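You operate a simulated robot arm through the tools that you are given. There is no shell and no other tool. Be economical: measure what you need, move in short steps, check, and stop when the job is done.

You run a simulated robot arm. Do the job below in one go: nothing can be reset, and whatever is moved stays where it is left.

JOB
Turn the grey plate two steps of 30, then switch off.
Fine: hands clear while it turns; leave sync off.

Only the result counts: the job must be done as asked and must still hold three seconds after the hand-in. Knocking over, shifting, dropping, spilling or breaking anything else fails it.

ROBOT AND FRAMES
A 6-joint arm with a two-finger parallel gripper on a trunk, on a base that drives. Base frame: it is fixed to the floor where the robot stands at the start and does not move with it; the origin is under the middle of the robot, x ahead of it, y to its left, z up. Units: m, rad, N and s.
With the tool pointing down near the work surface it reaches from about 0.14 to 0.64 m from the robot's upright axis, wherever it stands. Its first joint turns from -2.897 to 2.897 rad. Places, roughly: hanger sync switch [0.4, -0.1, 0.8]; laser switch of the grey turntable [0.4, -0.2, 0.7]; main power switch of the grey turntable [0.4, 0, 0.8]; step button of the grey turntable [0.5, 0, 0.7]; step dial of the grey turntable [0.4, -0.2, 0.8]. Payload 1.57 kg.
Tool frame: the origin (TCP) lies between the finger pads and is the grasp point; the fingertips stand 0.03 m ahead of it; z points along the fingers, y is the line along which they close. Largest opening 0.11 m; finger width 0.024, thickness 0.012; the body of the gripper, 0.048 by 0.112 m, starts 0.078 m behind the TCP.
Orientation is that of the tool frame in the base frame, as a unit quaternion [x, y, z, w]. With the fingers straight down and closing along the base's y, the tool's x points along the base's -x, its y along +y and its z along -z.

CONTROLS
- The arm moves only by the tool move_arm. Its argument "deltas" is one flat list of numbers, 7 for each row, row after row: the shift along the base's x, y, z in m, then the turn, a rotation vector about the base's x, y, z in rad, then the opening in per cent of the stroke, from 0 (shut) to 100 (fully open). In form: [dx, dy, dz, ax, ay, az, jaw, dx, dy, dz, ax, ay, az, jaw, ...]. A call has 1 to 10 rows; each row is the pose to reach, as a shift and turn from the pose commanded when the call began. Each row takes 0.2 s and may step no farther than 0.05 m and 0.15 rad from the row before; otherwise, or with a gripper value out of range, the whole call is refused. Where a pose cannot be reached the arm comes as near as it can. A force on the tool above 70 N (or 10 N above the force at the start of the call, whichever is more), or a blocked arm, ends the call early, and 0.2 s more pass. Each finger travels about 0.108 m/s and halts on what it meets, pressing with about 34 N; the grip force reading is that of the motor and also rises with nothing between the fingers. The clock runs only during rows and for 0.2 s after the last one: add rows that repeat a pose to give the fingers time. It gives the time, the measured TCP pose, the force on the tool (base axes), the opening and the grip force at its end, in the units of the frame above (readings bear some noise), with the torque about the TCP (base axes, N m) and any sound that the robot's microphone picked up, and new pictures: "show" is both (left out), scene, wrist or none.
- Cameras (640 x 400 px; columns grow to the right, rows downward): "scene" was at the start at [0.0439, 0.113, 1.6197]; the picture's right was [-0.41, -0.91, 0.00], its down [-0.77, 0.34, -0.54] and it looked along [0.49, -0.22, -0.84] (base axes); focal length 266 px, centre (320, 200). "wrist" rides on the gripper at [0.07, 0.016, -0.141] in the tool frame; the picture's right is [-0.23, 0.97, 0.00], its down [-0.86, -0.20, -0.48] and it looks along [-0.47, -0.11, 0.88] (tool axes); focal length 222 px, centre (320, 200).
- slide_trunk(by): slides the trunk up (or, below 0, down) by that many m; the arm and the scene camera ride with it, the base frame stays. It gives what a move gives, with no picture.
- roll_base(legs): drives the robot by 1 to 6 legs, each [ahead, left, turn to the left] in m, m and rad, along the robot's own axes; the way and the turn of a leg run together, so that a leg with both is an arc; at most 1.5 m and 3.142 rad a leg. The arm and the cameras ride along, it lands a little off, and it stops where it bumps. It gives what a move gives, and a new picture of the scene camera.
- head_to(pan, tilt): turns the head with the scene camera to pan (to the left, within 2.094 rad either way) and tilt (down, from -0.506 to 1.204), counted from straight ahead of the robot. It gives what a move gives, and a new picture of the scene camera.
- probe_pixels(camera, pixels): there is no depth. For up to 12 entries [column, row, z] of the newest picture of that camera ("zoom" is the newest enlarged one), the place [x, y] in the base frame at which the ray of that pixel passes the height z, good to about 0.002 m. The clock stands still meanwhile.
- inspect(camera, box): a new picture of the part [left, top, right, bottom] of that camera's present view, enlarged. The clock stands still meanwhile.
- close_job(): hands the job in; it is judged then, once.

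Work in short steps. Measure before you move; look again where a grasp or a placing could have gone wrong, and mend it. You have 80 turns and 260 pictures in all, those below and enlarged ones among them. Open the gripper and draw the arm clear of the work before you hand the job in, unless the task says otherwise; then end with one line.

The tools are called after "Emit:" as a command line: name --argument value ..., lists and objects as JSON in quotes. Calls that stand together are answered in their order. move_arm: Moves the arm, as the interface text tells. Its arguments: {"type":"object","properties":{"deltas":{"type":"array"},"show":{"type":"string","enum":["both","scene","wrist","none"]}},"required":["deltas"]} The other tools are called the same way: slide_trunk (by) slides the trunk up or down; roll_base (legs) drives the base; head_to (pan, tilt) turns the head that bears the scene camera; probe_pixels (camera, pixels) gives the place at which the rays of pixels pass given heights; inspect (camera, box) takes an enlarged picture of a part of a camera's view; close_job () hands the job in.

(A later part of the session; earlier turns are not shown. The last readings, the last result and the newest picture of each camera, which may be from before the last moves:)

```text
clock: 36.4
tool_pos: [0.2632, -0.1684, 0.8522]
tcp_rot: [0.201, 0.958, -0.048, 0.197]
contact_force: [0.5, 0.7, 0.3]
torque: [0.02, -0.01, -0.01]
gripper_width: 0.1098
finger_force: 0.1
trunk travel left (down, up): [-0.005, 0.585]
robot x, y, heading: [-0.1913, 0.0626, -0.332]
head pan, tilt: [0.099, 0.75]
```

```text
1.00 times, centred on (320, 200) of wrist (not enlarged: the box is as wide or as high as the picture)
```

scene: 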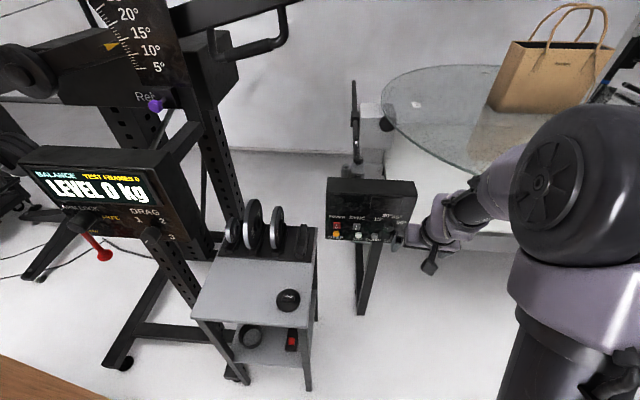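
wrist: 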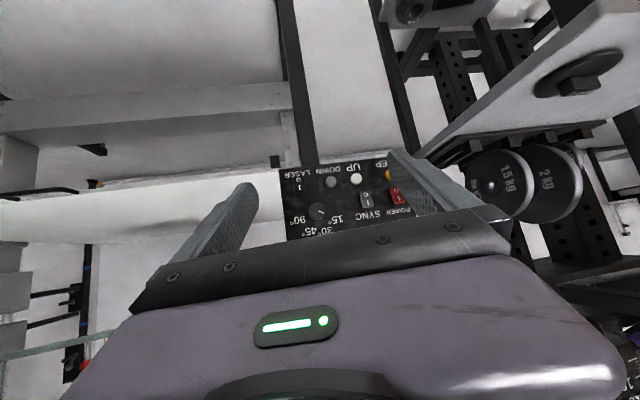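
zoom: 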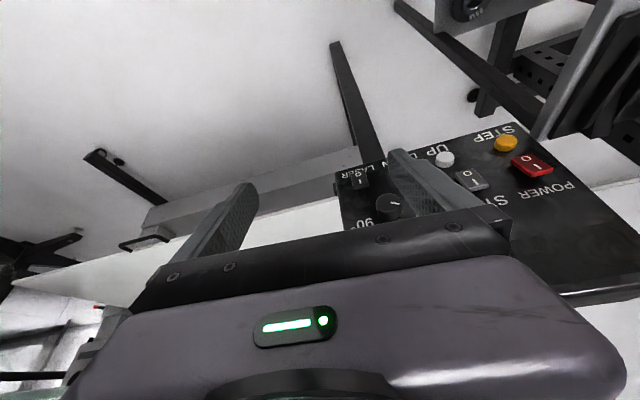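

Now TCP (0.263,-0.168,0.852), robot at (-0.191,0.063), heading -0.332. I square the tool to the panel with 30° tilt and stand off in front of the dial.

Emit:
move_arm --deltas '[0.01, 0.025, -0.005, -0.013, -0.038, 0.03, 60, 0.02, 0.04, -0.012, -0.026, -0.076, 0.06, 60, 0.03, 0.052, -0.02, -0.039, -0.113, 0.085, 60, 0.03, 0.052, -0.02, -0.039, -0.113, 0.085, 60]'

Emit:
inspect --camera "wrist" --box '[200, 60, 488, 240]'

Emit:
inspect --camera "scene" --box '[320, 170, 432, 240]'

```text
clock: 37.4
tool_pos: [0.2938, -0.1169, 0.8332]
tcp_rot: [0.158, 0.952, -0.047, 0.257]
contact_force: [-1.0, -0.1, 0.3]
torque: [0.05, 0.01, 0.02]
gripper_width: 0.066
finger_force: 0.0
trunk travel left (down, up): [-0.005, 0.585]
robot x, y, heading: [-0.1936, 0.0588, -0.336]
head pan, tilt: [0.099, 0.75]
```

scene: 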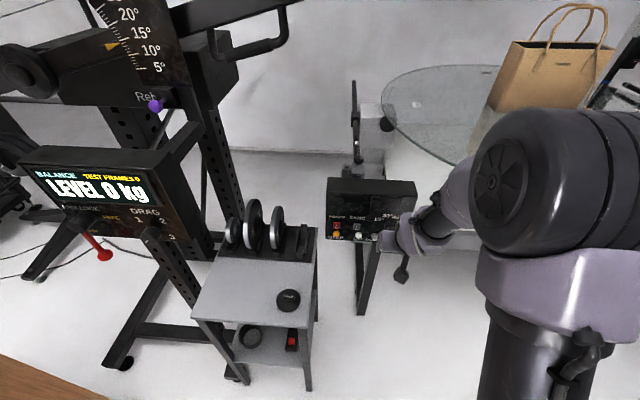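
wrist: 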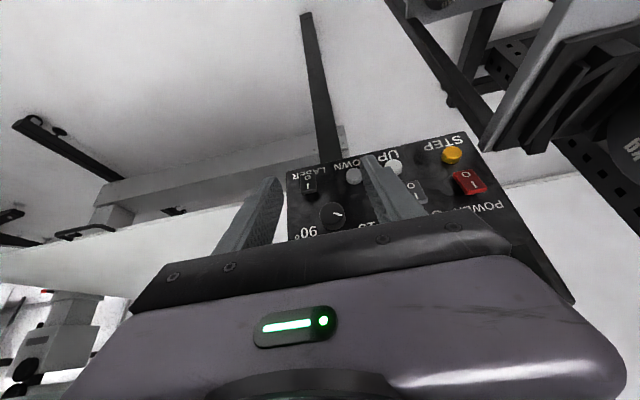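

```text
2.22 times, centred on (344, 150) of wrist
```

zoom: 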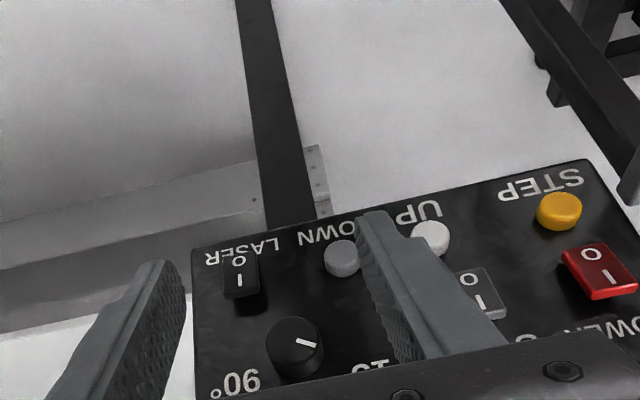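

```text
5.71 times, centred on (376, 205) of scene
```

zoom: 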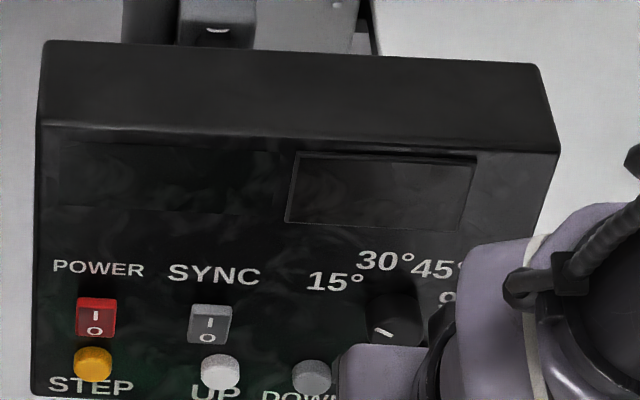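

Free of limits. I triangulate the dial cap, STEP and POWER from these pictures.

Emit:
probe_pixels --camera "wrist" --pixels '[[335, 213, 0.7], [335, 213, 0.8], [452, 153.6, 0.7], [452, 153.6, 0.8], [470, 181.5, 0.7], [470, 181.5, 0.8]]'

Emit:
probe_pixels --camera "scene" --pixels '[[389.1, 226.35, 0.7], [389.1, 226.35, 0.8], [336.3, 232.6, 0.7], [336.3, 232.6, 0.8], [337, 225.7, 0.7], [337, 225.7, 0.8]]'

```text
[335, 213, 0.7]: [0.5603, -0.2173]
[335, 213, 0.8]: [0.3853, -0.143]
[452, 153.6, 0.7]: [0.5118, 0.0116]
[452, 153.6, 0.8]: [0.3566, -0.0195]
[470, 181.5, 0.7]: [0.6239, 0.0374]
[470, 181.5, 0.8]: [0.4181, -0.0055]
```

```text
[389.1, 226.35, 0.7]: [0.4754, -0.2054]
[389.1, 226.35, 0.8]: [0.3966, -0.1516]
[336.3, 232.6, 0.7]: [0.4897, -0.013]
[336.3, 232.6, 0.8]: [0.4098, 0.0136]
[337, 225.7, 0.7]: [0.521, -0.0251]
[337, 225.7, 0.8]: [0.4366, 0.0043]
```

Dial cap centre ≈ s 0.0125, z 0.797, ~21 mm proud; POWER centre z≈0.784, STEP z≈0.742 at y≈0. I pre-roll the tool -0.35 rad about the panel normal in front of the dial.

Emit:
move_arm --deltas '[0.008, 0, -0.008, -0.11, 0.038, 0, 50, 0.016, 0, -0.016, -0.22, 0.076, 0, 50, 0.025, -0.001, -0.023, -0.331, 0.114, 0, 50, 0.025, -0.001, -0.023, -0.331, 0.114, 0, 50]'

Emit:
inspect --camera "wrist" --box '[200, 100, 488, 280]'

```text
clock: 38.4
tool_pos: [0.319, -0.1169, 0.8083]
tcp_rot: [0.111, 0.945, -0.212, 0.225]
contact_force: [-0.8, -0.1, -0.2]
torque: [0.03, 0.04, 0.01]
gripper_width: 0.0548
finger_force: 0.0
out of reach, approached as far as the arm can: row 1
trunk travel left (down, up): [-0.005, 0.585]
robot x, y, heading: [-0.19, 0.0646, -0.333]
head pan, tilt: [0.099, 0.75]
```

scene: 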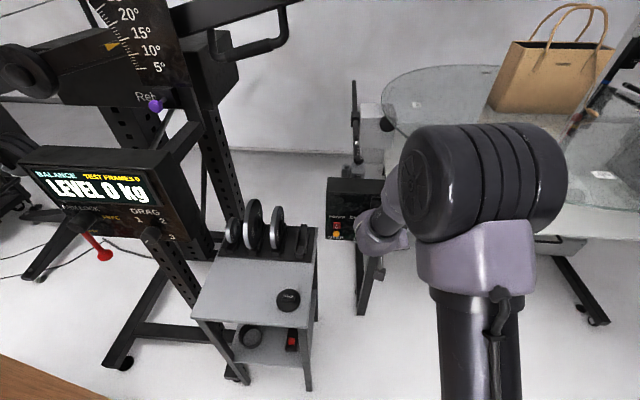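
wrist: 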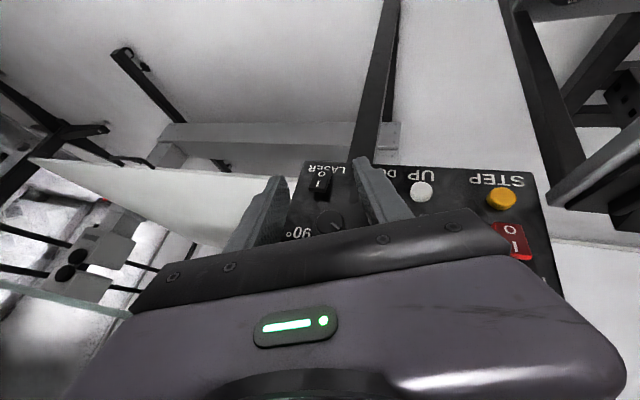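

```text
2.22 times, centred on (344, 190) of wrist
```

zoom: 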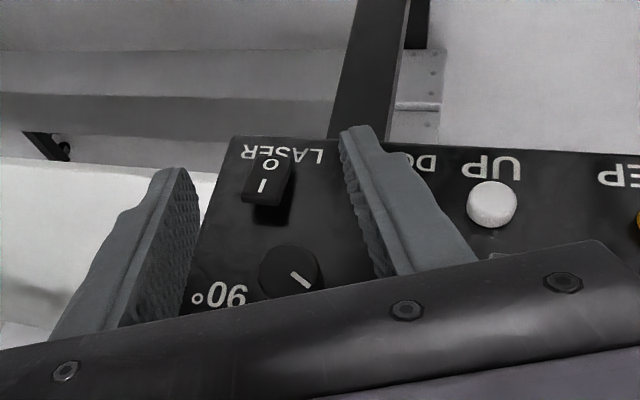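

Knob appears centred between the open fingers. Advance 0.064 m along the panel normal over the knob, jaws still open.

Emit:
move_arm --deltas '[0.02, -0.007, 0.001, 0, 0, 0, 50, 0.04, -0.0145, 0.001, 0, 0, 0, 50, 0.0525, -0.019, 0.001, 0, 0, 0, 50, 0.061, -0.022, 0.001, 0, 0, 0, 50]'

Emit:
inspect --camera "wrist" --box '[200, 100, 488, 280]'

```text
clock: 39.4
tool_pos: [0.3794, -0.1379, 0.8107]
tcp_rot: [0.111, 0.945, -0.212, 0.224]
contact_force: [-0.8, 0.3, -0.5]
torque: [-0.04, 0.03, -0.01]
gripper_width: 0.0553
finger_force: 0.1
trunk travel left (down, up): [-0.005, 0.585]
robot x, y, heading: [-0.1883, 0.0656, -0.335]
head pan, tilt: [0.099, 0.75]
```

scene: 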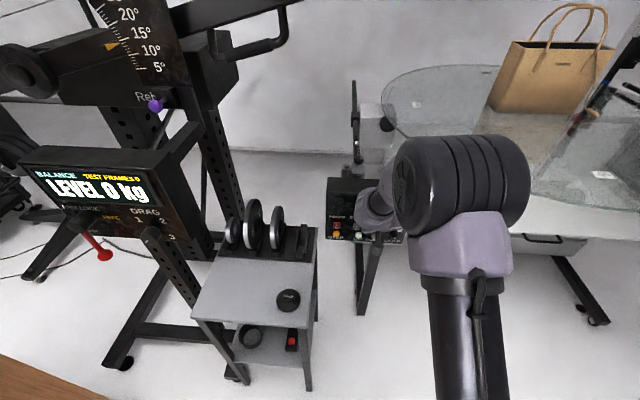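
wrist: 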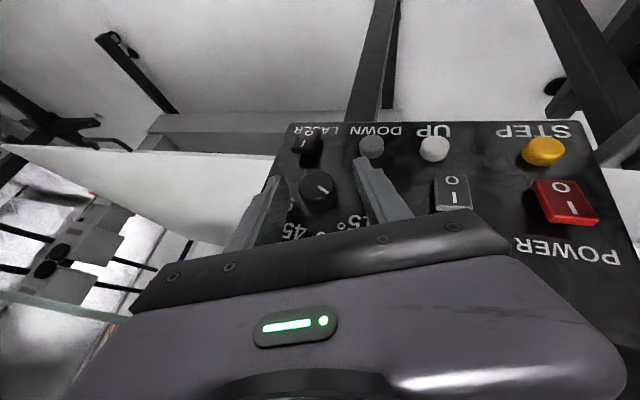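

```text
2.22 times, centred on (344, 190) of wrist
```

zoom: 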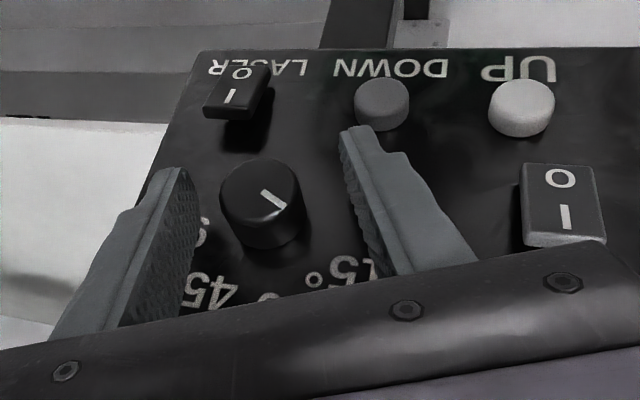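

The knob sits between the pads. Close the jaws on it.

Emit:
move_arm --deltas '[0, 0, 0, 0, 0, 0, 35, 0, 0, 0, 0, 0, 0, 20, 0, 0, 0, 0, 0, 0, 10, 0, 0, 0, 0, 0, 0, 10]' --show "wrist"

Emit:
inspect --camera "wrist" --box '[200, 100, 488, 280]'

```text
clock: 40.4
tool_pos: [0.3777, -0.1412, 0.8106]
tcp_rot: [0.112, 0.944, -0.213, 0.225]
contact_force: [-3.6, -28.2, 11.9]
torque: [-0.35, 0.47, -0.88]
gripper_width: 0.0293
finger_force: 39.2
trunk travel left (down, up): [-0.005, 0.585]
robot x, y, heading: [-0.192, 0.0587, -0.337]
head pan, tilt: [0.099, 0.75]
```

wrist: 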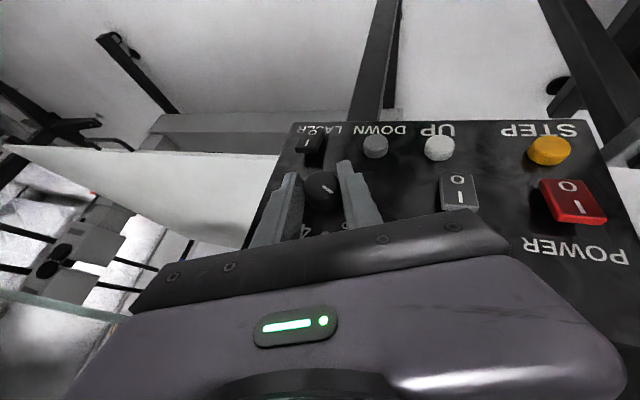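

```text
2.22 times, centred on (344, 190) of wrist
```

zoom: 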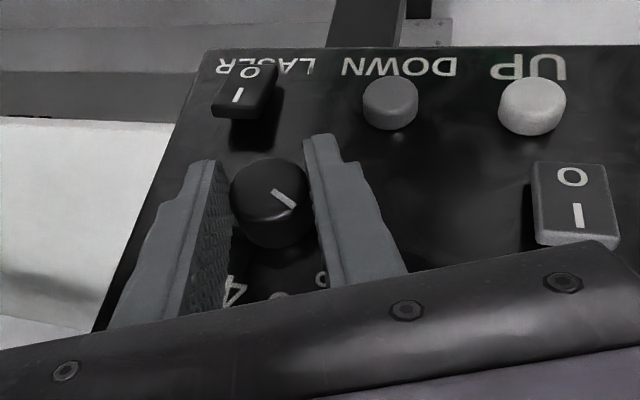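

Gripped (0.029 m) but with a 28 N sideways load, so the knob is ~5 mm more to the right. I shift by that much and look at the force before turning.

Emit:
move_arm --deltas '[-0.0016, -0.0047, 0, 0, 0, 0, 10, -0.0016, -0.0047, 0, 0, 0, 0, 10]' --show "none"

```text
clock: 41.0
tool_pos: [0.3791, -0.1421, 0.8117]
tcp_rot: [0.11, 0.945, -0.211, 0.224]
contact_force: [1.1, -1.6, 7.5]
torque: [-0.29, -0.48, 0.25]
gripper_width: 0.0291
finger_force: 38.9
trunk travel left (down, up): [-0.005, 0.585]
robot x, y, heading: [-0.1948, 0.0599, -0.329]
head pan, tilt: [0.099, 0.75]
```

Load gone. Now turn clockwise about the panel normal by 0.72 rad in steps, keeping the knob centre fixed.

Emit:
move_arm --deltas '[-0.0006, -0.0016, 0.0005, 0.1135, -0.039, 0, 10, -0.0011, -0.0032, 0.0007, 0.227, -0.078, 0, 10, -0.0017, -0.0049, 0.0008, 0.3405, -0.117, 0, 10, -0.0022, -0.0065, 0.0006, 0.454, -0.156, 0, 10, -0.0028, -0.0081, 0.0003, 0.5675, -0.195, 0, 10, -0.0032, -0.0095, -0.0002, 0.681, -0.234, 0, 10, -0.0032, -0.0095, -0.0002, 0.681, -0.234, 0, 10]' --show "wrist"

Emit:
inspect --camera "wrist" --box '[200, 100, 488, 280]'

```text
clock: 42.2
tool_pos: [0.3802, -0.1466, 0.8066]
tcp_rot: [0.18, 0.942, -0.049, 0.28]
contact_force: [-13.8, 27.1, -0.7]
torque: [0.61, 0.51, 0.82]
gripper_width: 0.0306
finger_force: 10.5
out of reach, approached as far as the arm can: row 3, 4, 5
trunk travel left (down, up): [-0.005, 0.585]
robot x, y, heading: [-0.1934, 0.0645, -0.331]
head pan, tilt: [0.099, 0.75]
stopped in row 6: the force on the tool passed its limit at 110 N (the readings are from after the stop); the commanded pose is now the measured one
```

wrist: 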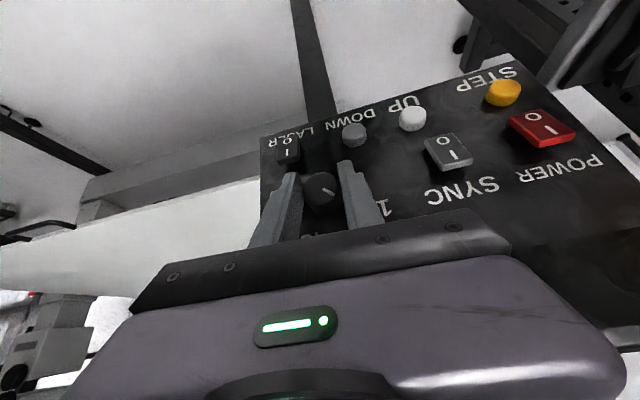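

```text
2.22 times, centred on (344, 190) of wrist
```

zoom: 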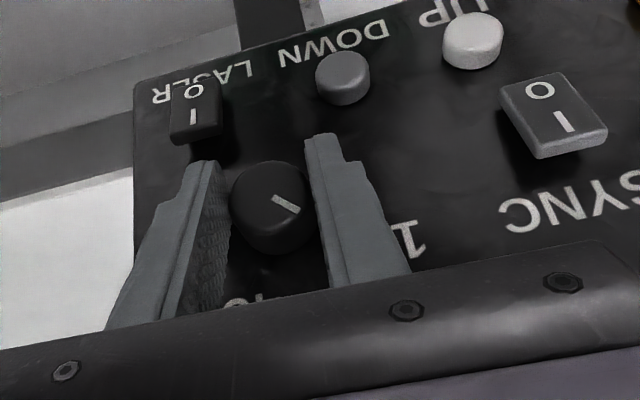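

The tool turned ~0.37 rad (about half) before leaving its free range. I release, and look where the dial stays.

Emit:
move_arm --deltas '[0, 0, 0, 0, 0, 0, 30, 0, 0, 0, 0, 0, 0, 50, 0, 0, 0, 0, 0, 0, 50]' --show "none"

Emit:
inspect --camera "wrist" --box '[200, 100, 488, 280]'

```text
clock: 43.0
tool_pos: [0.3774, -0.1523, 0.8061]
tcp_rot: [0.183, 0.941, -0.05, 0.28]
contact_force: [-41.0, 3.5, -12.8]
torque: [-0.55, 1.28, 0.69]
gripper_width: 0.0437
finger_force: 0.1
trunk travel left (down, up): [-0.005, 0.585]
robot x, y, heading: [-0.1933, 0.0641, -0.329]
head pan, tilt: [0.099, 0.75]
```

```text
2.22 times, centred on (344, 190) of wrist
```

zoom: 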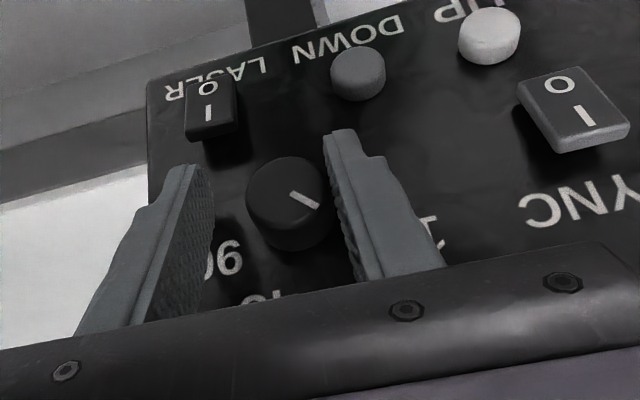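

A -41 N push on the panel shows the tips are touching it; I back off 0.05 m along the normal at once and view the dial.

Emit:
move_arm --deltas '[-0.015, 0.005, 0, 0, 0, 0, 50, -0.03, 0.01, 0, 0, 0, 0, 50, -0.045, 0.016, 0, 0, 0, 0, 50]' --show "both"

Emit:
inspect --camera "wrist" --box '[200, 100, 488, 280]'

Emit:
inspect --camera "scene" --box '[320, 170, 432, 240]'

```text
clock: 43.8
tool_pos: [0.3385, -0.1434, 0.7972]
tcp_rot: [0.178, 0.945, -0.03, 0.272]
contact_force: [0.3, 0.0, -0.7]
torque: [0.0, -0.03, 0.01]
gripper_width: 0.055
finger_force: 0.0
out of reach, approached as far as the arm can: row 1, 2, 3
trunk travel left (down, up): [-0.005, 0.585]
robot x, y, heading: [-0.1953, 0.0621, -0.332]
head pan, tilt: [0.099, 0.75]
```

scene: 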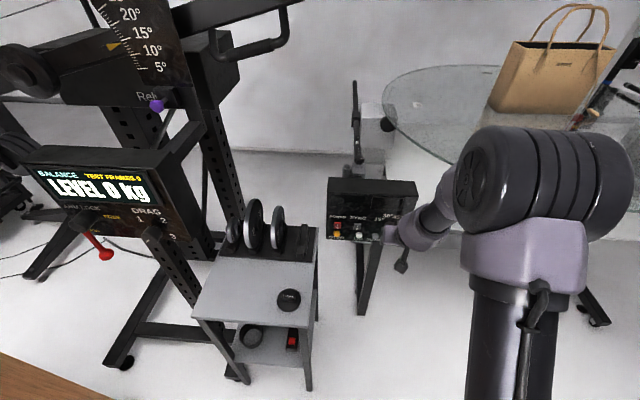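
wrist: 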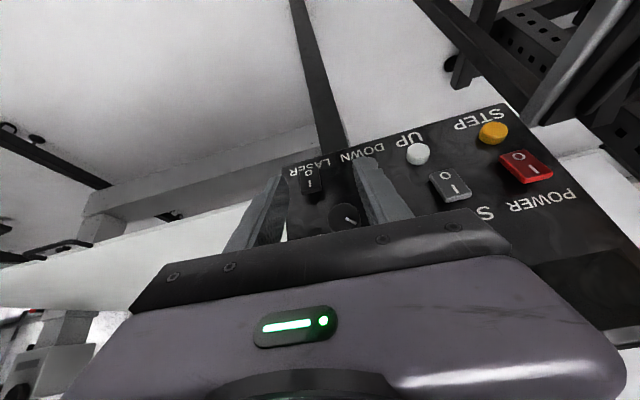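

```text
2.22 times, centred on (344, 190) of wrist
```

zoom: 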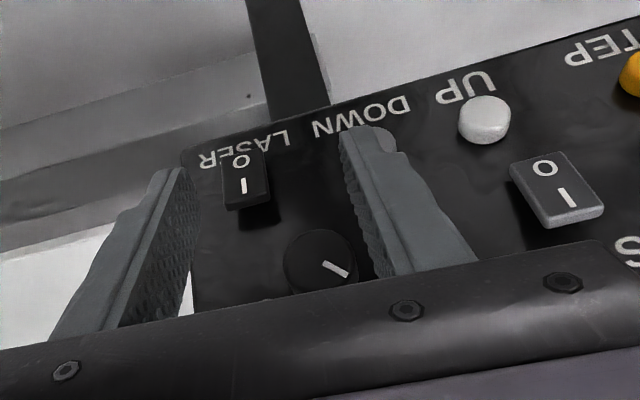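

```text
5.71 times, centred on (376, 205) of scene
```

zoom: 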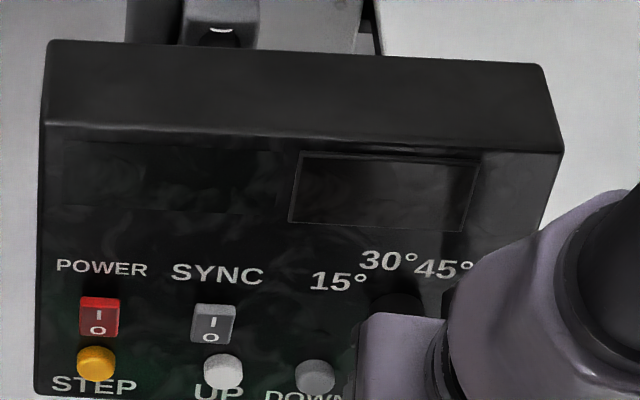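

The dial turned only partway. I'm at the too-near tilt limit here, so I back the base 0.05 m for more wrist freedom.

Emit:
roll_base --legs '[[-0.06, 0, 0]]'

Emit:
move_arm --deltas '[0.02, -0.005, 0.005, 0.02, 0.06, 0, 50, 0.04, -0.01, 0.01, 0.02, 0.06, 0, 50]' --show "none"

```text
clock: 44.8
tool_pos: [0.2808, -0.1255, 0.7971]
tcp_rot: [0.177, 0.946, -0.031, 0.271]
contact_force: [-0.5, 0.5, 0.5]
torque: [-0.03, -0.01, -0.01]
gripper_width: 0.0551
finger_force: 0.0
trunk travel left (down, up): [-0.005, 0.585]
robot x, y, heading: [-0.2454, 0.08, -0.332]
head pan, tilt: [0.099, 0.75]
```

scene: 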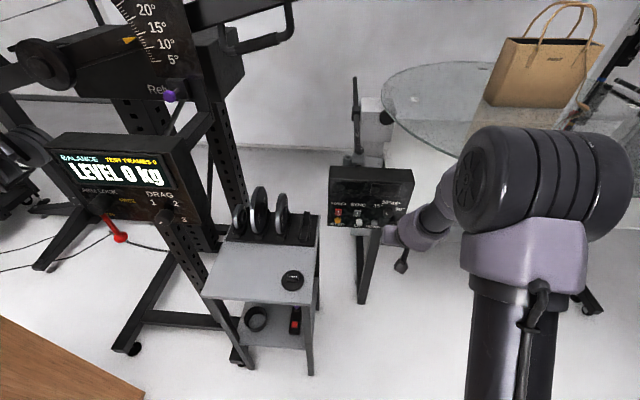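

```text
clock: 45.4
tool_pos: [0.305, -0.1176, 0.8026]
tcp_rot: [0.171, 0.949, -0.006, 0.263]
contact_force: [-0.4, 0.4, 0.2]
torque: [0.01, 0.02, 0.01]
gripper_width: 0.055
finger_force: 0.1
out of reach, approached as far as the arm can: row 1, 2
trunk travel left (down, up): [-0.005, 0.585]
robot x, y, heading: [-0.2482, 0.0788, -0.33]
head pan, tilt: [0.099, 0.75]
```

Limits appear for roll ≥0 at this yaw; rolls below 0 were free. I go to roll ≈ -0.45 about the normal with corrected yaw, at standoff.

Emit:
move_arm --deltas '[0.0045, -0.001, 0.005, -0.121, 0.033, -0.0325, 50, 0.009, -0.002, 0.007, -0.242, 0.066, -0.065, 50, 0.0135, -0.003, 0.007, -0.363, 0.099, -0.0975, 50, 0.018, -0.004, 0.007, -0.484, 0.132, -0.13, 50, 0.018, -0.004, 0.007, -0.484, 0.132, -0.13, 50]' --show "wrist"

Emit:
inspect --camera "wrist" --box '[200, 100, 488, 280]'

```text
clock: 46.6
tool_pos: [0.3227, -0.1242, 0.808]
tcp_rot: [0.163, 0.922, -0.262, 0.234]
contact_force: [1.0, -0.2, 0.8]
torque: [0.01, 0.0, 0.0]
gripper_width: 0.0549
finger_force: 0.0
out of reach, approached as far as the arm can: row 1
trunk travel left (down, up): [-0.005, 0.585]
robot x, y, heading: [-0.25, 0.0831, -0.332]
head pan, tilt: [0.099, 0.75]
```

wrist: 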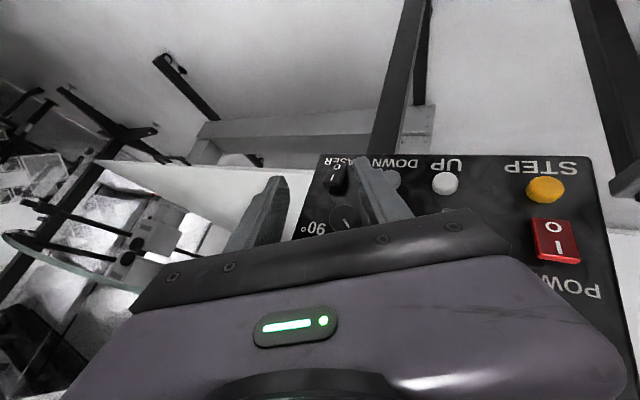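

```text
2.22 times, centred on (344, 190) of wrist
```

zoom: 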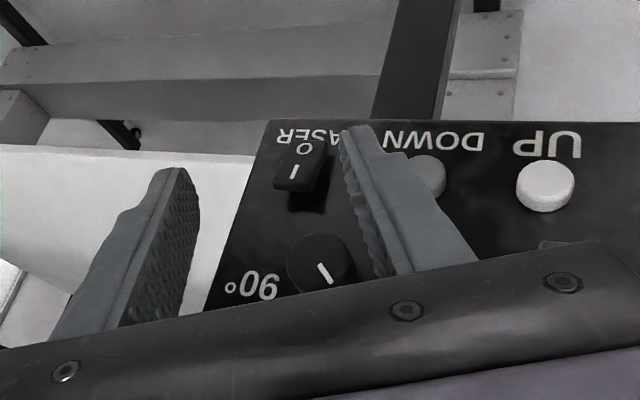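

The mark is now near -28°, possibly at 30 already. I back off 0.09 m and open wide for a clearer view of dial and labels.

Emit:
move_arm --deltas '[-0.03, 0.01, 0, 0, 0, 0, 70, -0.06, 0.02, 0, 0, 0, 0, 100, -0.09, 0.03, 0.02, 0, 0, 0, 100, -0.1, 0.03, 0.05, 0, 0, 0, 100]' --show "both"

Emit:
inspect --camera "wrist" --box '[280, 120, 472, 240]'

Emit:
inspect --camera "scene" --box '[330, 160, 442, 230]'

```text
clock: 47.6
tool_pos: [0.2238, -0.0931, 0.8565]
tcp_rot: [0.164, 0.922, -0.263, 0.234]
contact_force: [-0.3, 0.2, 0.1]
torque: [-0.02, 0.0, 0.02]
gripper_width: 0.11
finger_force: 0.0
trunk travel left (down, up): [-0.005, 0.585]
robot x, y, heading: [-0.2458, 0.0793, -0.332]
head pan, tilt: [0.099, 0.75]
```

scene: 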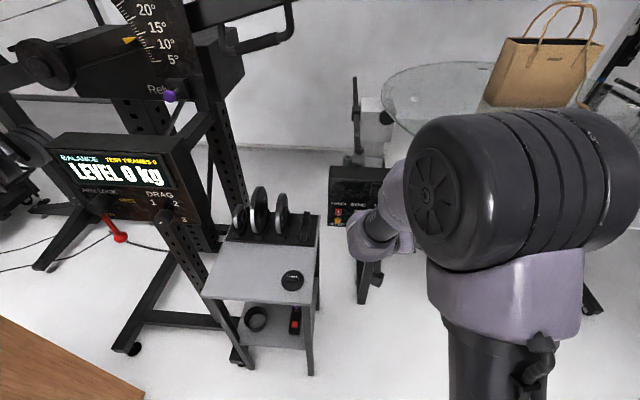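
wrist: 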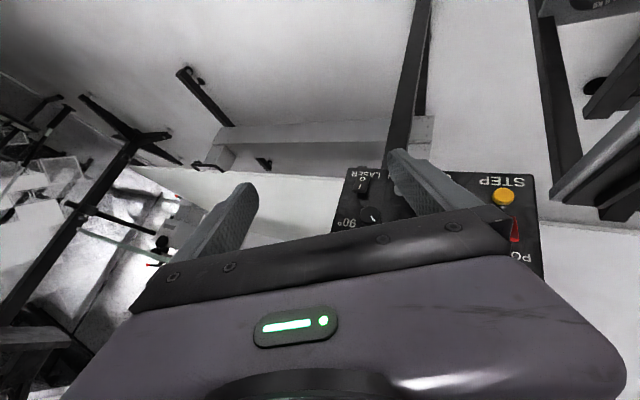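

```text
3.33 times, centred on (376, 180) of wrist
```

zoom: 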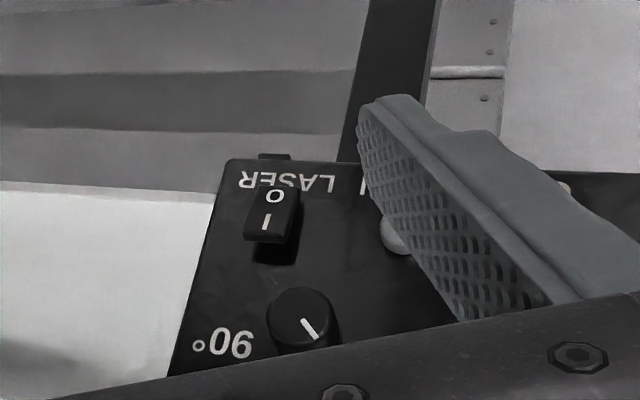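

```text
5.71 times, centred on (386, 195) of scene
```

zoom: 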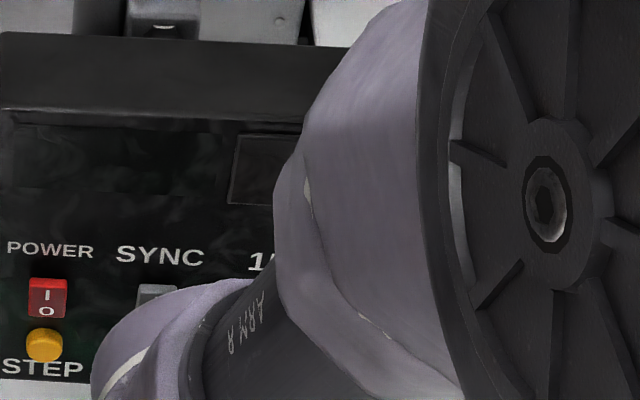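

The arm hides the dial from the head. I swing the arm to the right, clear of the console, for a scene view.

Emit:
move_arm --deltas '[-0.01, -0.045, 0.01, 0, 0, -0.08, 100, -0.025, -0.09, 0.02, 0, 0, -0.16, 100, -0.04, -0.13, 0.03, 0, 0, -0.24, 100, -0.06, -0.17, 0.04, 0, 0, -0.32, 100, -0.08, -0.21, 0.04, 0, 0, -0.4, 100, -0.1, -0.24, 0.04, 0, 0, -0.48, 100]' --show "scene"

Emit:
inspect --camera "scene" --box '[324, 162, 420, 222]'

```text
clock: 49.0
tool_pos: [0.1196, -0.3309, 0.8991]
tcp_rot: [0.377, 0.857, -0.31, 0.165]
contact_force: [0.4, 0.6, 0.4]
torque: [0.03, 0.02, 0.0]
gripper_width: 0.1097
finger_force: 0.0
trunk travel left (down, up): [-0.005, 0.585]
robot x, y, heading: [-0.25, 0.0805, -0.332]
head pan, tilt: [0.099, 0.75]
```

scene: 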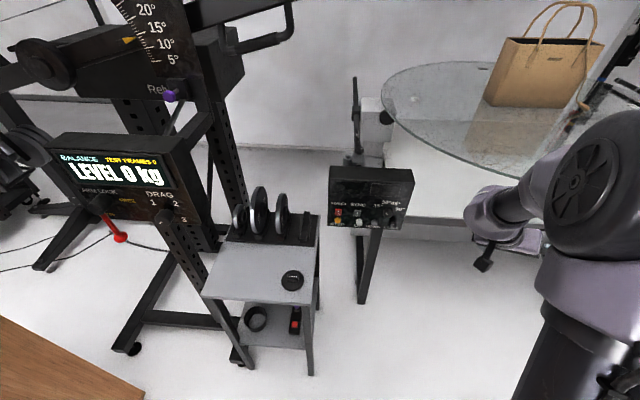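

```text
6.67 times, centred on (372, 192) of scene
```

zoom: 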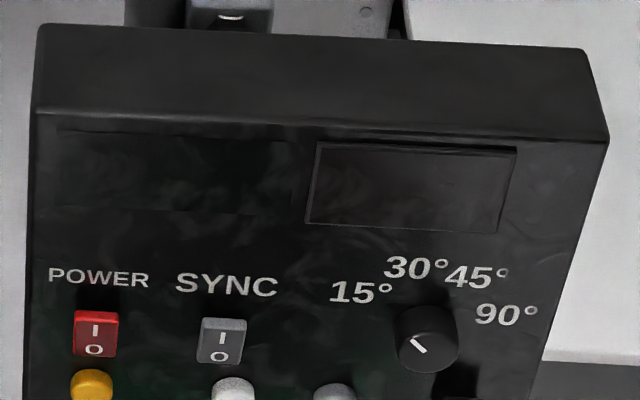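

The dial mark is now halfway between 15° and 30°; it needs ~22° more clockwise. I reverse the swing back to the front of the dial.

Emit:
move_arm --deltas '[0.02, 0.03, 0, 0, 0, 0.08, 60, 0.04, 0.07, 0, 0, 0, 0.16, 50, 0.06, 0.11, -0.01, 0, 0, 0.24, 50, 0.075, 0.15, -0.02, 0, 0, 0.32, 50, 0.09, 0.195, -0.03, 0, 0, 0.4, 50, 0.1, 0.24, -0.04, 0, 0, 0.48, 50, 0.1, 0.24, -0.04, 0, 0, 0.48, 50]' --show "none"

```text
clock: 50.6
tool_pos: [0.2221, -0.0943, 0.8607]
tcp_rot: [0.164, 0.922, -0.262, 0.234]
contact_force: [-0.7, -0.4, 0.2]
torque: [0.0, -0.04, 0.01]
gripper_width: 0.0551
finger_force: 0.1
trunk travel left (down, up): [-0.005, 0.585]
robot x, y, heading: [-0.2482, 0.0833, -0.331]
head pan, tilt: [0.099, 0.75]
```

I correct a yaw error of 0.16 rad about the tool axis and move to the standoff in front of the knob.

Emit:
move_arm --deltas '[0.03, -0.008, -0.015, -0.019, 0.03, 0.041, 50, 0.06, -0.016, -0.03, -0.038, 0.06, 0.082, 50, 0.09, -0.024, -0.045, -0.056, 0.091, 0.122, 50, 0.1013, -0.0265, -0.0514, -0.056, 0.091, 0.122, 50, 0.1013, -0.0265, -0.0514, -0.056, 0.091, 0.122, 50]' --show "none"

Emit:
inspect --camera "wrist" --box '[200, 100, 488, 280]'

```text
clock: 51.8
tool_pos: [0.3255, -0.1199, 0.8092]
tcp_rot: [0.088, 0.932, -0.28, 0.211]
contact_force: [1.0, 0.1, 0.1]
torque: [0.04, -0.01, -0.02]
gripper_width: 0.0551
finger_force: 0.0
trunk travel left (down, up): [-0.005, 0.585]
robot x, y, heading: [-0.2488, 0.0793, -0.334]
head pan, tilt: [0.099, 0.75]
```

```text
2.22 times, centred on (344, 190) of wrist
```

zoom: 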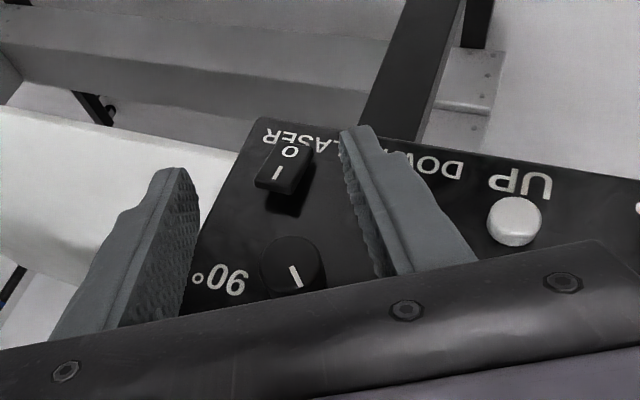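

Centred on the knob (290,265), no limits. Advance 0.052 m and close.

Emit:
move_arm --deltas '[0.02, -0.0075, 0, 0, 0, 0, 50, 0.037, -0.0135, 0, 0, 0, 0, 50, 0.049, -0.018, 0, 0, 0, 0, 50, 0.049, -0.018, 0, 0, 0, 0, 38, 0.049, -0.018, 0, 0, 0, 0, 25, 0.049, -0.018, 0, 0, 0, 0, 10, 0.049, -0.018, 0, 0, 0, 0, 10]' --show "none"

Emit:
inspect --camera "wrist" --box '[200, 100, 488, 280]'

```text
clock: 53.4
tool_pos: [0.3727, -0.139, 0.8072]
tcp_rot: [0.088, 0.933, -0.279, 0.211]
contact_force: [1.7, -0.5, 0.4]
torque: [0.03, 0.16, -0.07]
gripper_width: 0.0285
finger_force: 38.4
trunk travel left (down, up): [-0.005, 0.585]
robot x, y, heading: [-0.2483, 0.0808, -0.327]
head pan, tilt: [0.099, 0.75]
```

```text
2.22 times, centred on (344, 190) of wrist
```

zoom: 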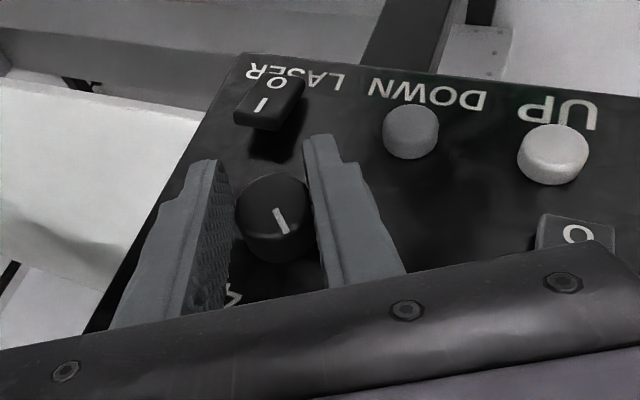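

Clean grip with no side load. Turn clockwise 0.40 rad about the normal.

Emit:
move_arm --deltas '[-0.0004, -0.0012, 0.0006, 0.0946, -0.0325, 0, 10, -0.0008, -0.0025, 0.001, 0.189, -0.065, 0, 10, -0.0013, -0.0038, 0.0014, 0.284, -0.0975, 0, 10, -0.0017, -0.005, 0.0016, 0.378, -0.13, 0, 10, -0.0017, -0.005, 0.0016, 0.378, -0.13, 0, 10]' --show "none"

Emit:
inspect --camera "wrist" --box '[200, 100, 488, 280]'

```text
clock: 54.6
tool_pos: [0.3702, -0.1438, 0.809]
tcp_rot: [0.144, 0.953, -0.093, 0.252]
contact_force: [7.4, -1.5, 3.2]
torque: [-0.06, -0.3, -0.02]
gripper_width: 0.0282
finger_force: 38.5
trunk travel left (down, up): [-0.005, 0.585]
robot x, y, heading: [-0.2528, 0.0803, -0.332]
head pan, tilt: [0.099, 0.75]
```

```text
2.22 times, centred on (344, 190) of wrist
```

zoom: 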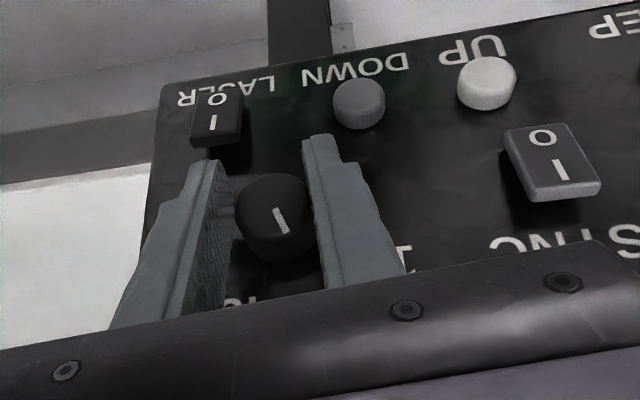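

Turned with the knob. Release and draw straight back.

Emit:
move_arm --deltas '[0, 0, 0, 0, 0, 0, 35, 0, 0, 0, 0, 0, 0, 50, 0, 0, 0, 0, 0, 0, 50, -0.03, 0.01, 0, 0, 0, 0, 50, -0.06, 0.02, 0, 0, 0, 0, 50, -0.09, 0.03, 0.02, 0, 0, 0, 50, -0.12, 0.03, 0.05, 0, 0, 0, 50]' --show "none"

Emit:
move_arm --deltas '[-0.01, -0.045, 0.01, 0, 0, -0.08, 30, -0.025, -0.09, 0.02, 0, 0, -0.16, 15, -0.04, -0.13, 0.03, 0, 0, -0.24, 0, -0.06, -0.17, 0.04, 0, 0, -0.32, 0, -0.08, -0.21, 0.04, 0, 0, -0.4, 0, -0.1, -0.24, 0.04, 0, 0, -0.48, 0]' --show "scene"

Emit:
inspect --camera "scene" --box '[324, 172, 420, 232]'

```text
clock: 56.2
tool_pos: [0.2507, -0.1125, 0.8575]
tcp_rot: [0.144, 0.953, -0.095, 0.251]
contact_force: [-0.3, -0.7, -0.7]
torque: [0.02, 0.0, 0.01]
gripper_width: 0.0551
finger_force: 0.1
trunk travel left (down, up): [-0.005, 0.585]
robot x, y, heading: [-0.2501, 0.0823, -0.332]
head pan, tilt: [0.099, 0.75]
```

```text
clock: 57.6
tool_pos: [0.1533, -0.3526, 0.8951]
tcp_rot: [0.367, 0.891, -0.151, 0.221]
contact_force: [-0.2, -0.2, -1.1]
torque: [0.04, -0.01, -0.02]
gripper_width: 0.0001
finger_force: 21.6
trunk travel left (down, up): [-0.005, 0.585]
robot x, y, heading: [-0.2485, 0.0812, -0.33]
head pan, tilt: [0.099, 0.75]
```

scene: 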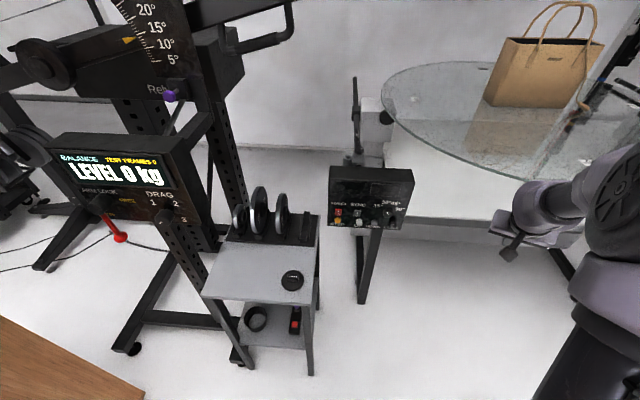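

```text
6.67 times, centred on (372, 202) of scene
```

zoom: 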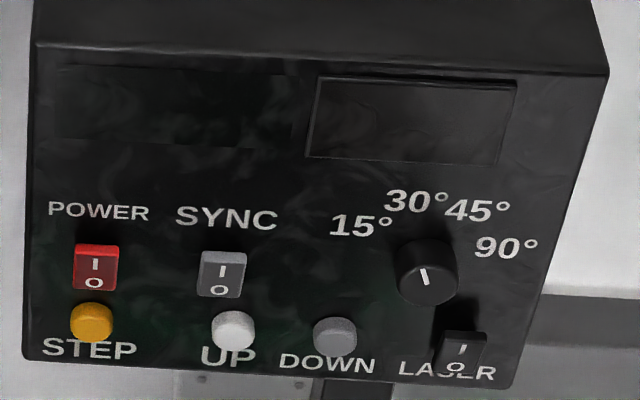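

The mark now points to 30° (≈-18°). Next, POWER on: fingers are shut; I swing back to the front of the panel, towards POWER, with the tool yawed a bit left.

Emit:
move_arm --deltas '[0.02, 0.03, 0, 0, 0, 0.08, 0, 0.04, 0.07, 0, 0, 0, 0.16, 0, 0.06, 0.11, -0.01, 0, 0, 0.24, 0, 0.075, 0.15, -0.02, 0, 0, 0.32, 0, 0.09, 0.195, -0.03, 0, 0, 0.4, 0, 0.1, 0.24, -0.035, 0, 0, 0.48, 0, 0.105, 0.285, -0.035, 0, 0, 0.54, 0, 0.11, 0.33, -0.035, 0, 0, 0.6, 0, 0.12, 0.365, -0.04, 0, 0, 0.63, 0, 0.14, 0.382, -0.06, 0, 0, 0.63, 0]' --show "none"

```text
clock: 59.8
tool_pos: [0.2895, 0.0296, 0.8388]
tcp_rot: [0.072, 0.961, -0.074, 0.257]
contact_force: [-0.5, 0.4, 0.4]
torque: [0.04, 0.02, -0.01]
gripper_width: 0.0
finger_force: 21.5
trunk travel left (down, up): [-0.005, 0.585]
robot x, y, heading: [-0.249, 0.0794, -0.334]
head pan, tilt: [0.099, 0.75]
```

Tip edge computed at (0.314,0.023,0.819). Move to 2 cm before the upper (I) half of POWER and look.

Emit:
move_arm --deltas '[0.03, 0.005, -0.024, 0, 0, 0, 0, 0.06, 0.0, -0.024, 0, 0, 0, 0, 0.09, -0.008, -0.024, 0, 0, 0, 0, 0.11, -0.014, -0.024, 0, 0, 0, 0, 0.11, -0.014, -0.024, 0, 0, 0, 0]' --show "both"

Emit:
inspect --camera "wrist" --box '[200, 80, 488, 260]'

Emit:
inspect --camera "scene" --box '[324, 172, 420, 232]'

```text
clock: 61.0
tool_pos: [0.4017, 0.0143, 0.817]
tcp_rot: [0.073, 0.961, -0.075, 0.257]
contact_force: [-0.1, -0.3, 0.7]
torque: [0.02, 0.03, -0.01]
gripper_width: 0.0002
finger_force: 21.3
trunk travel left (down, up): [-0.005, 0.585]
robot x, y, heading: [-0.2431, 0.0798, -0.329]
head pan, tilt: [0.099, 0.75]
```

scene: 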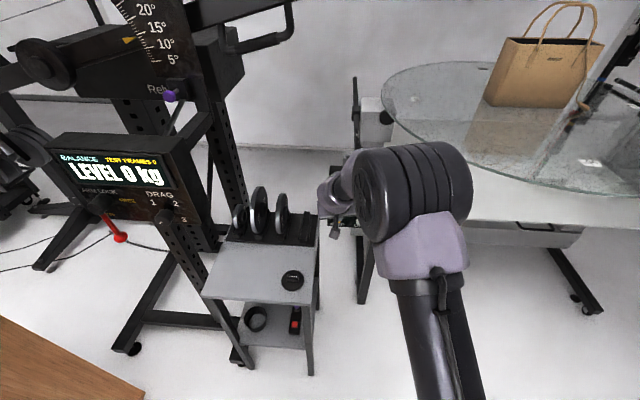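
wrist: 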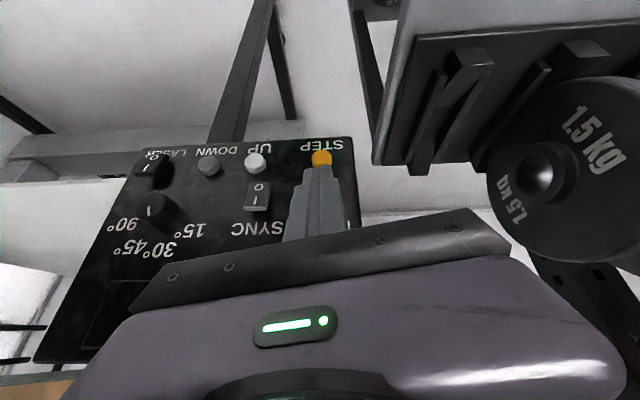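

```text
2.22 times, centred on (344, 170) of wrist
```

zoom: 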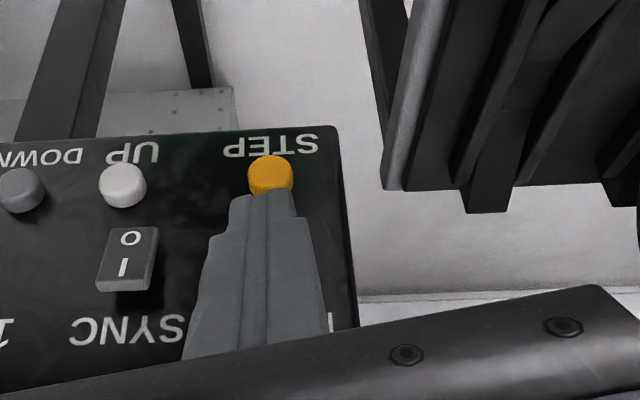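

```text
6.67 times, centred on (372, 202) of scene
```

zoom: 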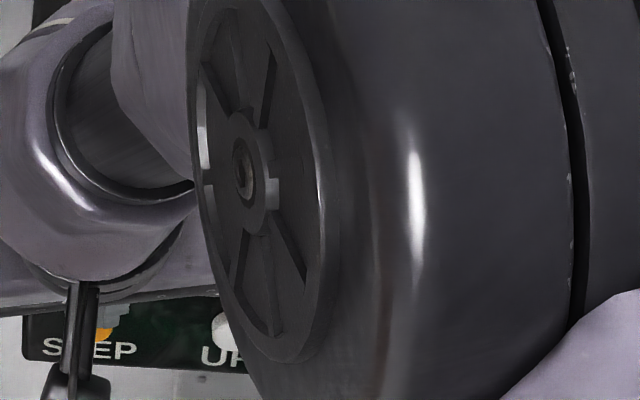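

Tip is in line with POWER/STEP column. Push forward along the normal on the I half in small steps.

Emit:
move_arm --deltas '[0.009, -0.003, -0.001, 0, 0, 0, 0, 0.017, -0.006, -0.001, 0, 0, 0, 0, 0.023, -0.008, -0.001, 0, 0, 0, 0]' --show "wrist"

```text
clock: 61.8
tool_pos: [0.4209, 0.0085, 0.8162]
tcp_rot: [0.072, 0.961, -0.076, 0.257]
contact_force: [-34.0, 13.4, 11.6]
torque: [0.34, 0.32, -0.14]
gripper_width: 0.0
finger_force: 21.2
trunk travel left (down, up): [-0.005, 0.585]
robot x, y, heading: [-0.2516, 0.0805, -0.327]
head pan, tilt: [0.099, 0.75]
```

wrist: 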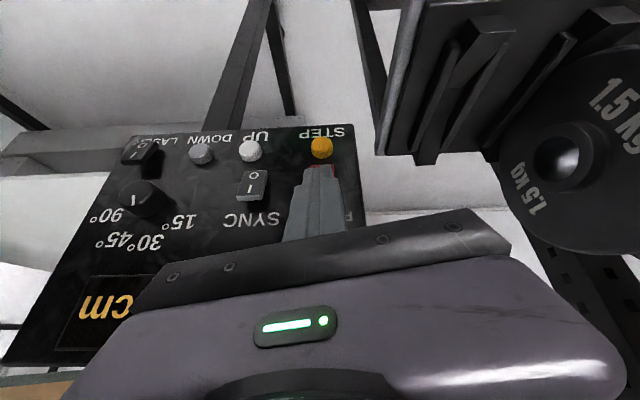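

The display lights up ("cm"): POWER is on. Back off and inspect the dial in detail from here.

Emit:
move_arm --deltas '[-0.018, 0.006, 0, 0, 0, 0, 0, -0.036, 0.012, 0, 0, 0, 0, 0, -0.055, 0.019, 0, 0, 0, 0, 0]' --show "wrist"

Emit:
inspect --camera "wrist" --box '[60, 120, 252, 240]'

Emit:
inspect --camera "wrist" --box '[220, 120, 412, 240]'

```text
clock: 62.6
tool_pos: [0.3696, 0.025, 0.8161]
tcp_rot: [0.072, 0.961, -0.074, 0.258]
contact_force: [0.4, 0.1, -0.6]
torque: [-0.02, 0.01, 0.01]
gripper_width: 0.0001
finger_force: 21.2
trunk travel left (down, up): [-0.005, 0.585]
robot x, y, heading: [-0.251, 0.0818, -0.33]
head pan, tilt: [0.099, 0.75]
```

wrist: 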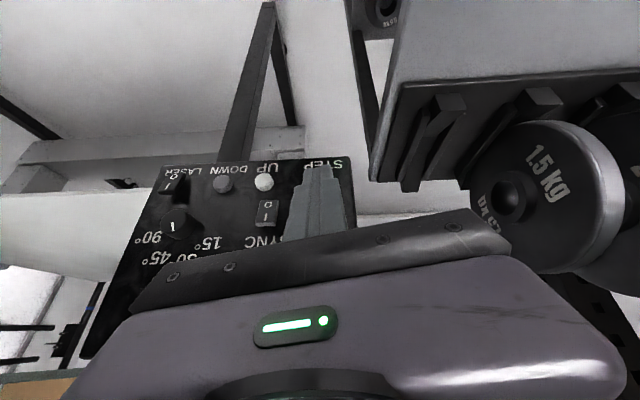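

```text
3.33 times, centred on (156, 180) of wrist
```

zoom: 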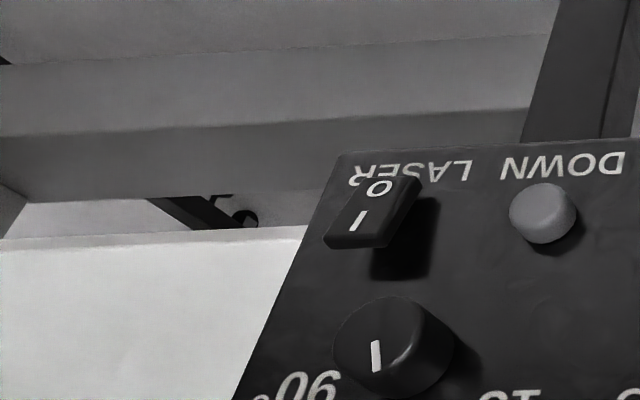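

```text
3.33 times, centred on (316, 180) of wrist
```

zoom: 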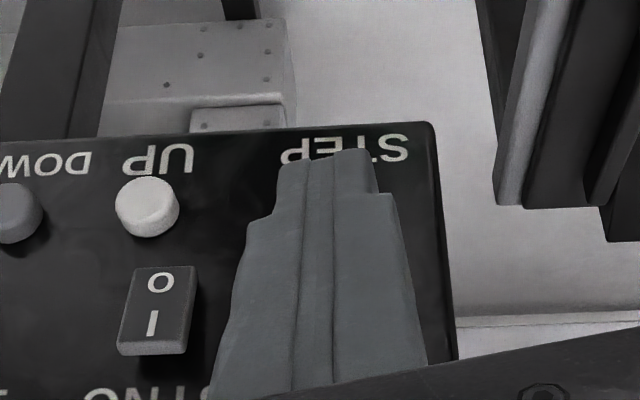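

Mark sits at 30°. Lower the tip to STEP height (z 0.742) and come to ~15 mm before it.

Emit:
move_arm --deltas '[0, 0, -0.03, 0, 0, 0, 0, 0, 0, -0.0545, 0, 0, 0, 0, 0.02, -0.006, -0.0545, 0, 0, 0, 0, 0.042, -0.0145, -0.0545, 0, 0, 0, 0]' --show "both"

Emit:
inspect --camera "wrist" --box '[200, 60, 488, 240]'

```text
clock: 63.6
tool_pos: [0.409, 0.0101, 0.7565]
tcp_rot: [0.072, 0.961, -0.074, 0.257]
contact_force: [-0.2, 0.0, 0.0]
torque: [-0.01, 0.0, 0.02]
gripper_width: 0.0002
finger_force: 21.3
trunk travel left (down, up): [-0.005, 0.585]
robot x, y, heading: [-0.2482, 0.0782, -0.327]
head pan, tilt: [0.099, 0.75]
```

scene: 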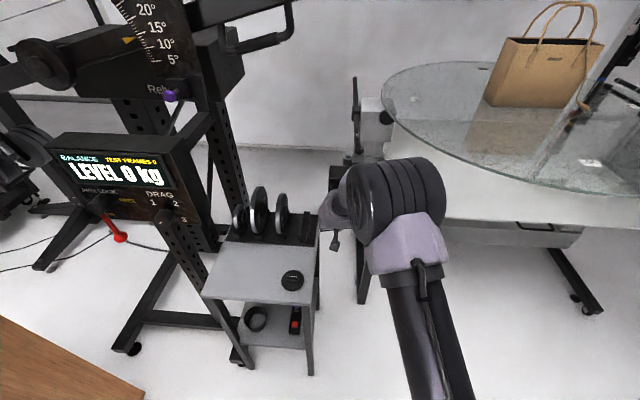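
wrist: 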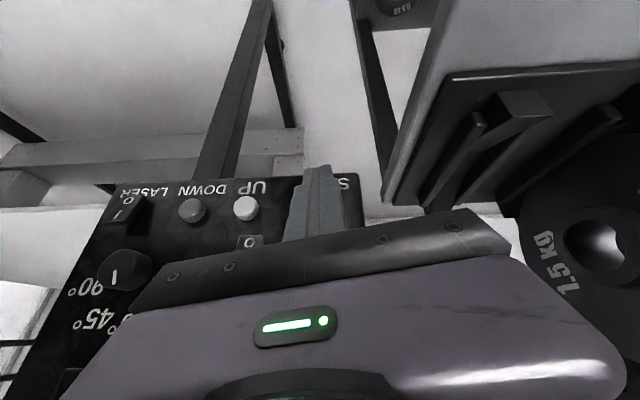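

```text
2.22 times, centred on (344, 150) of wrist
```

zoom: 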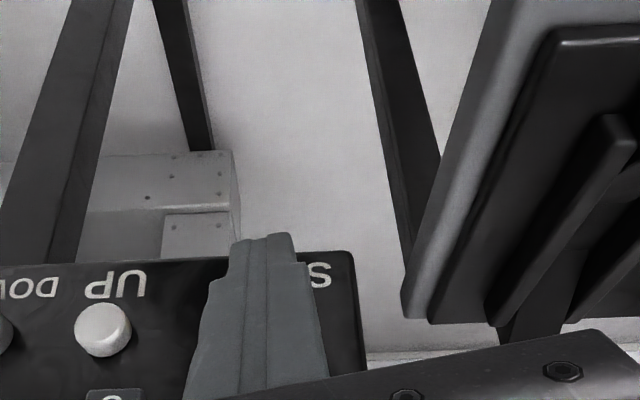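

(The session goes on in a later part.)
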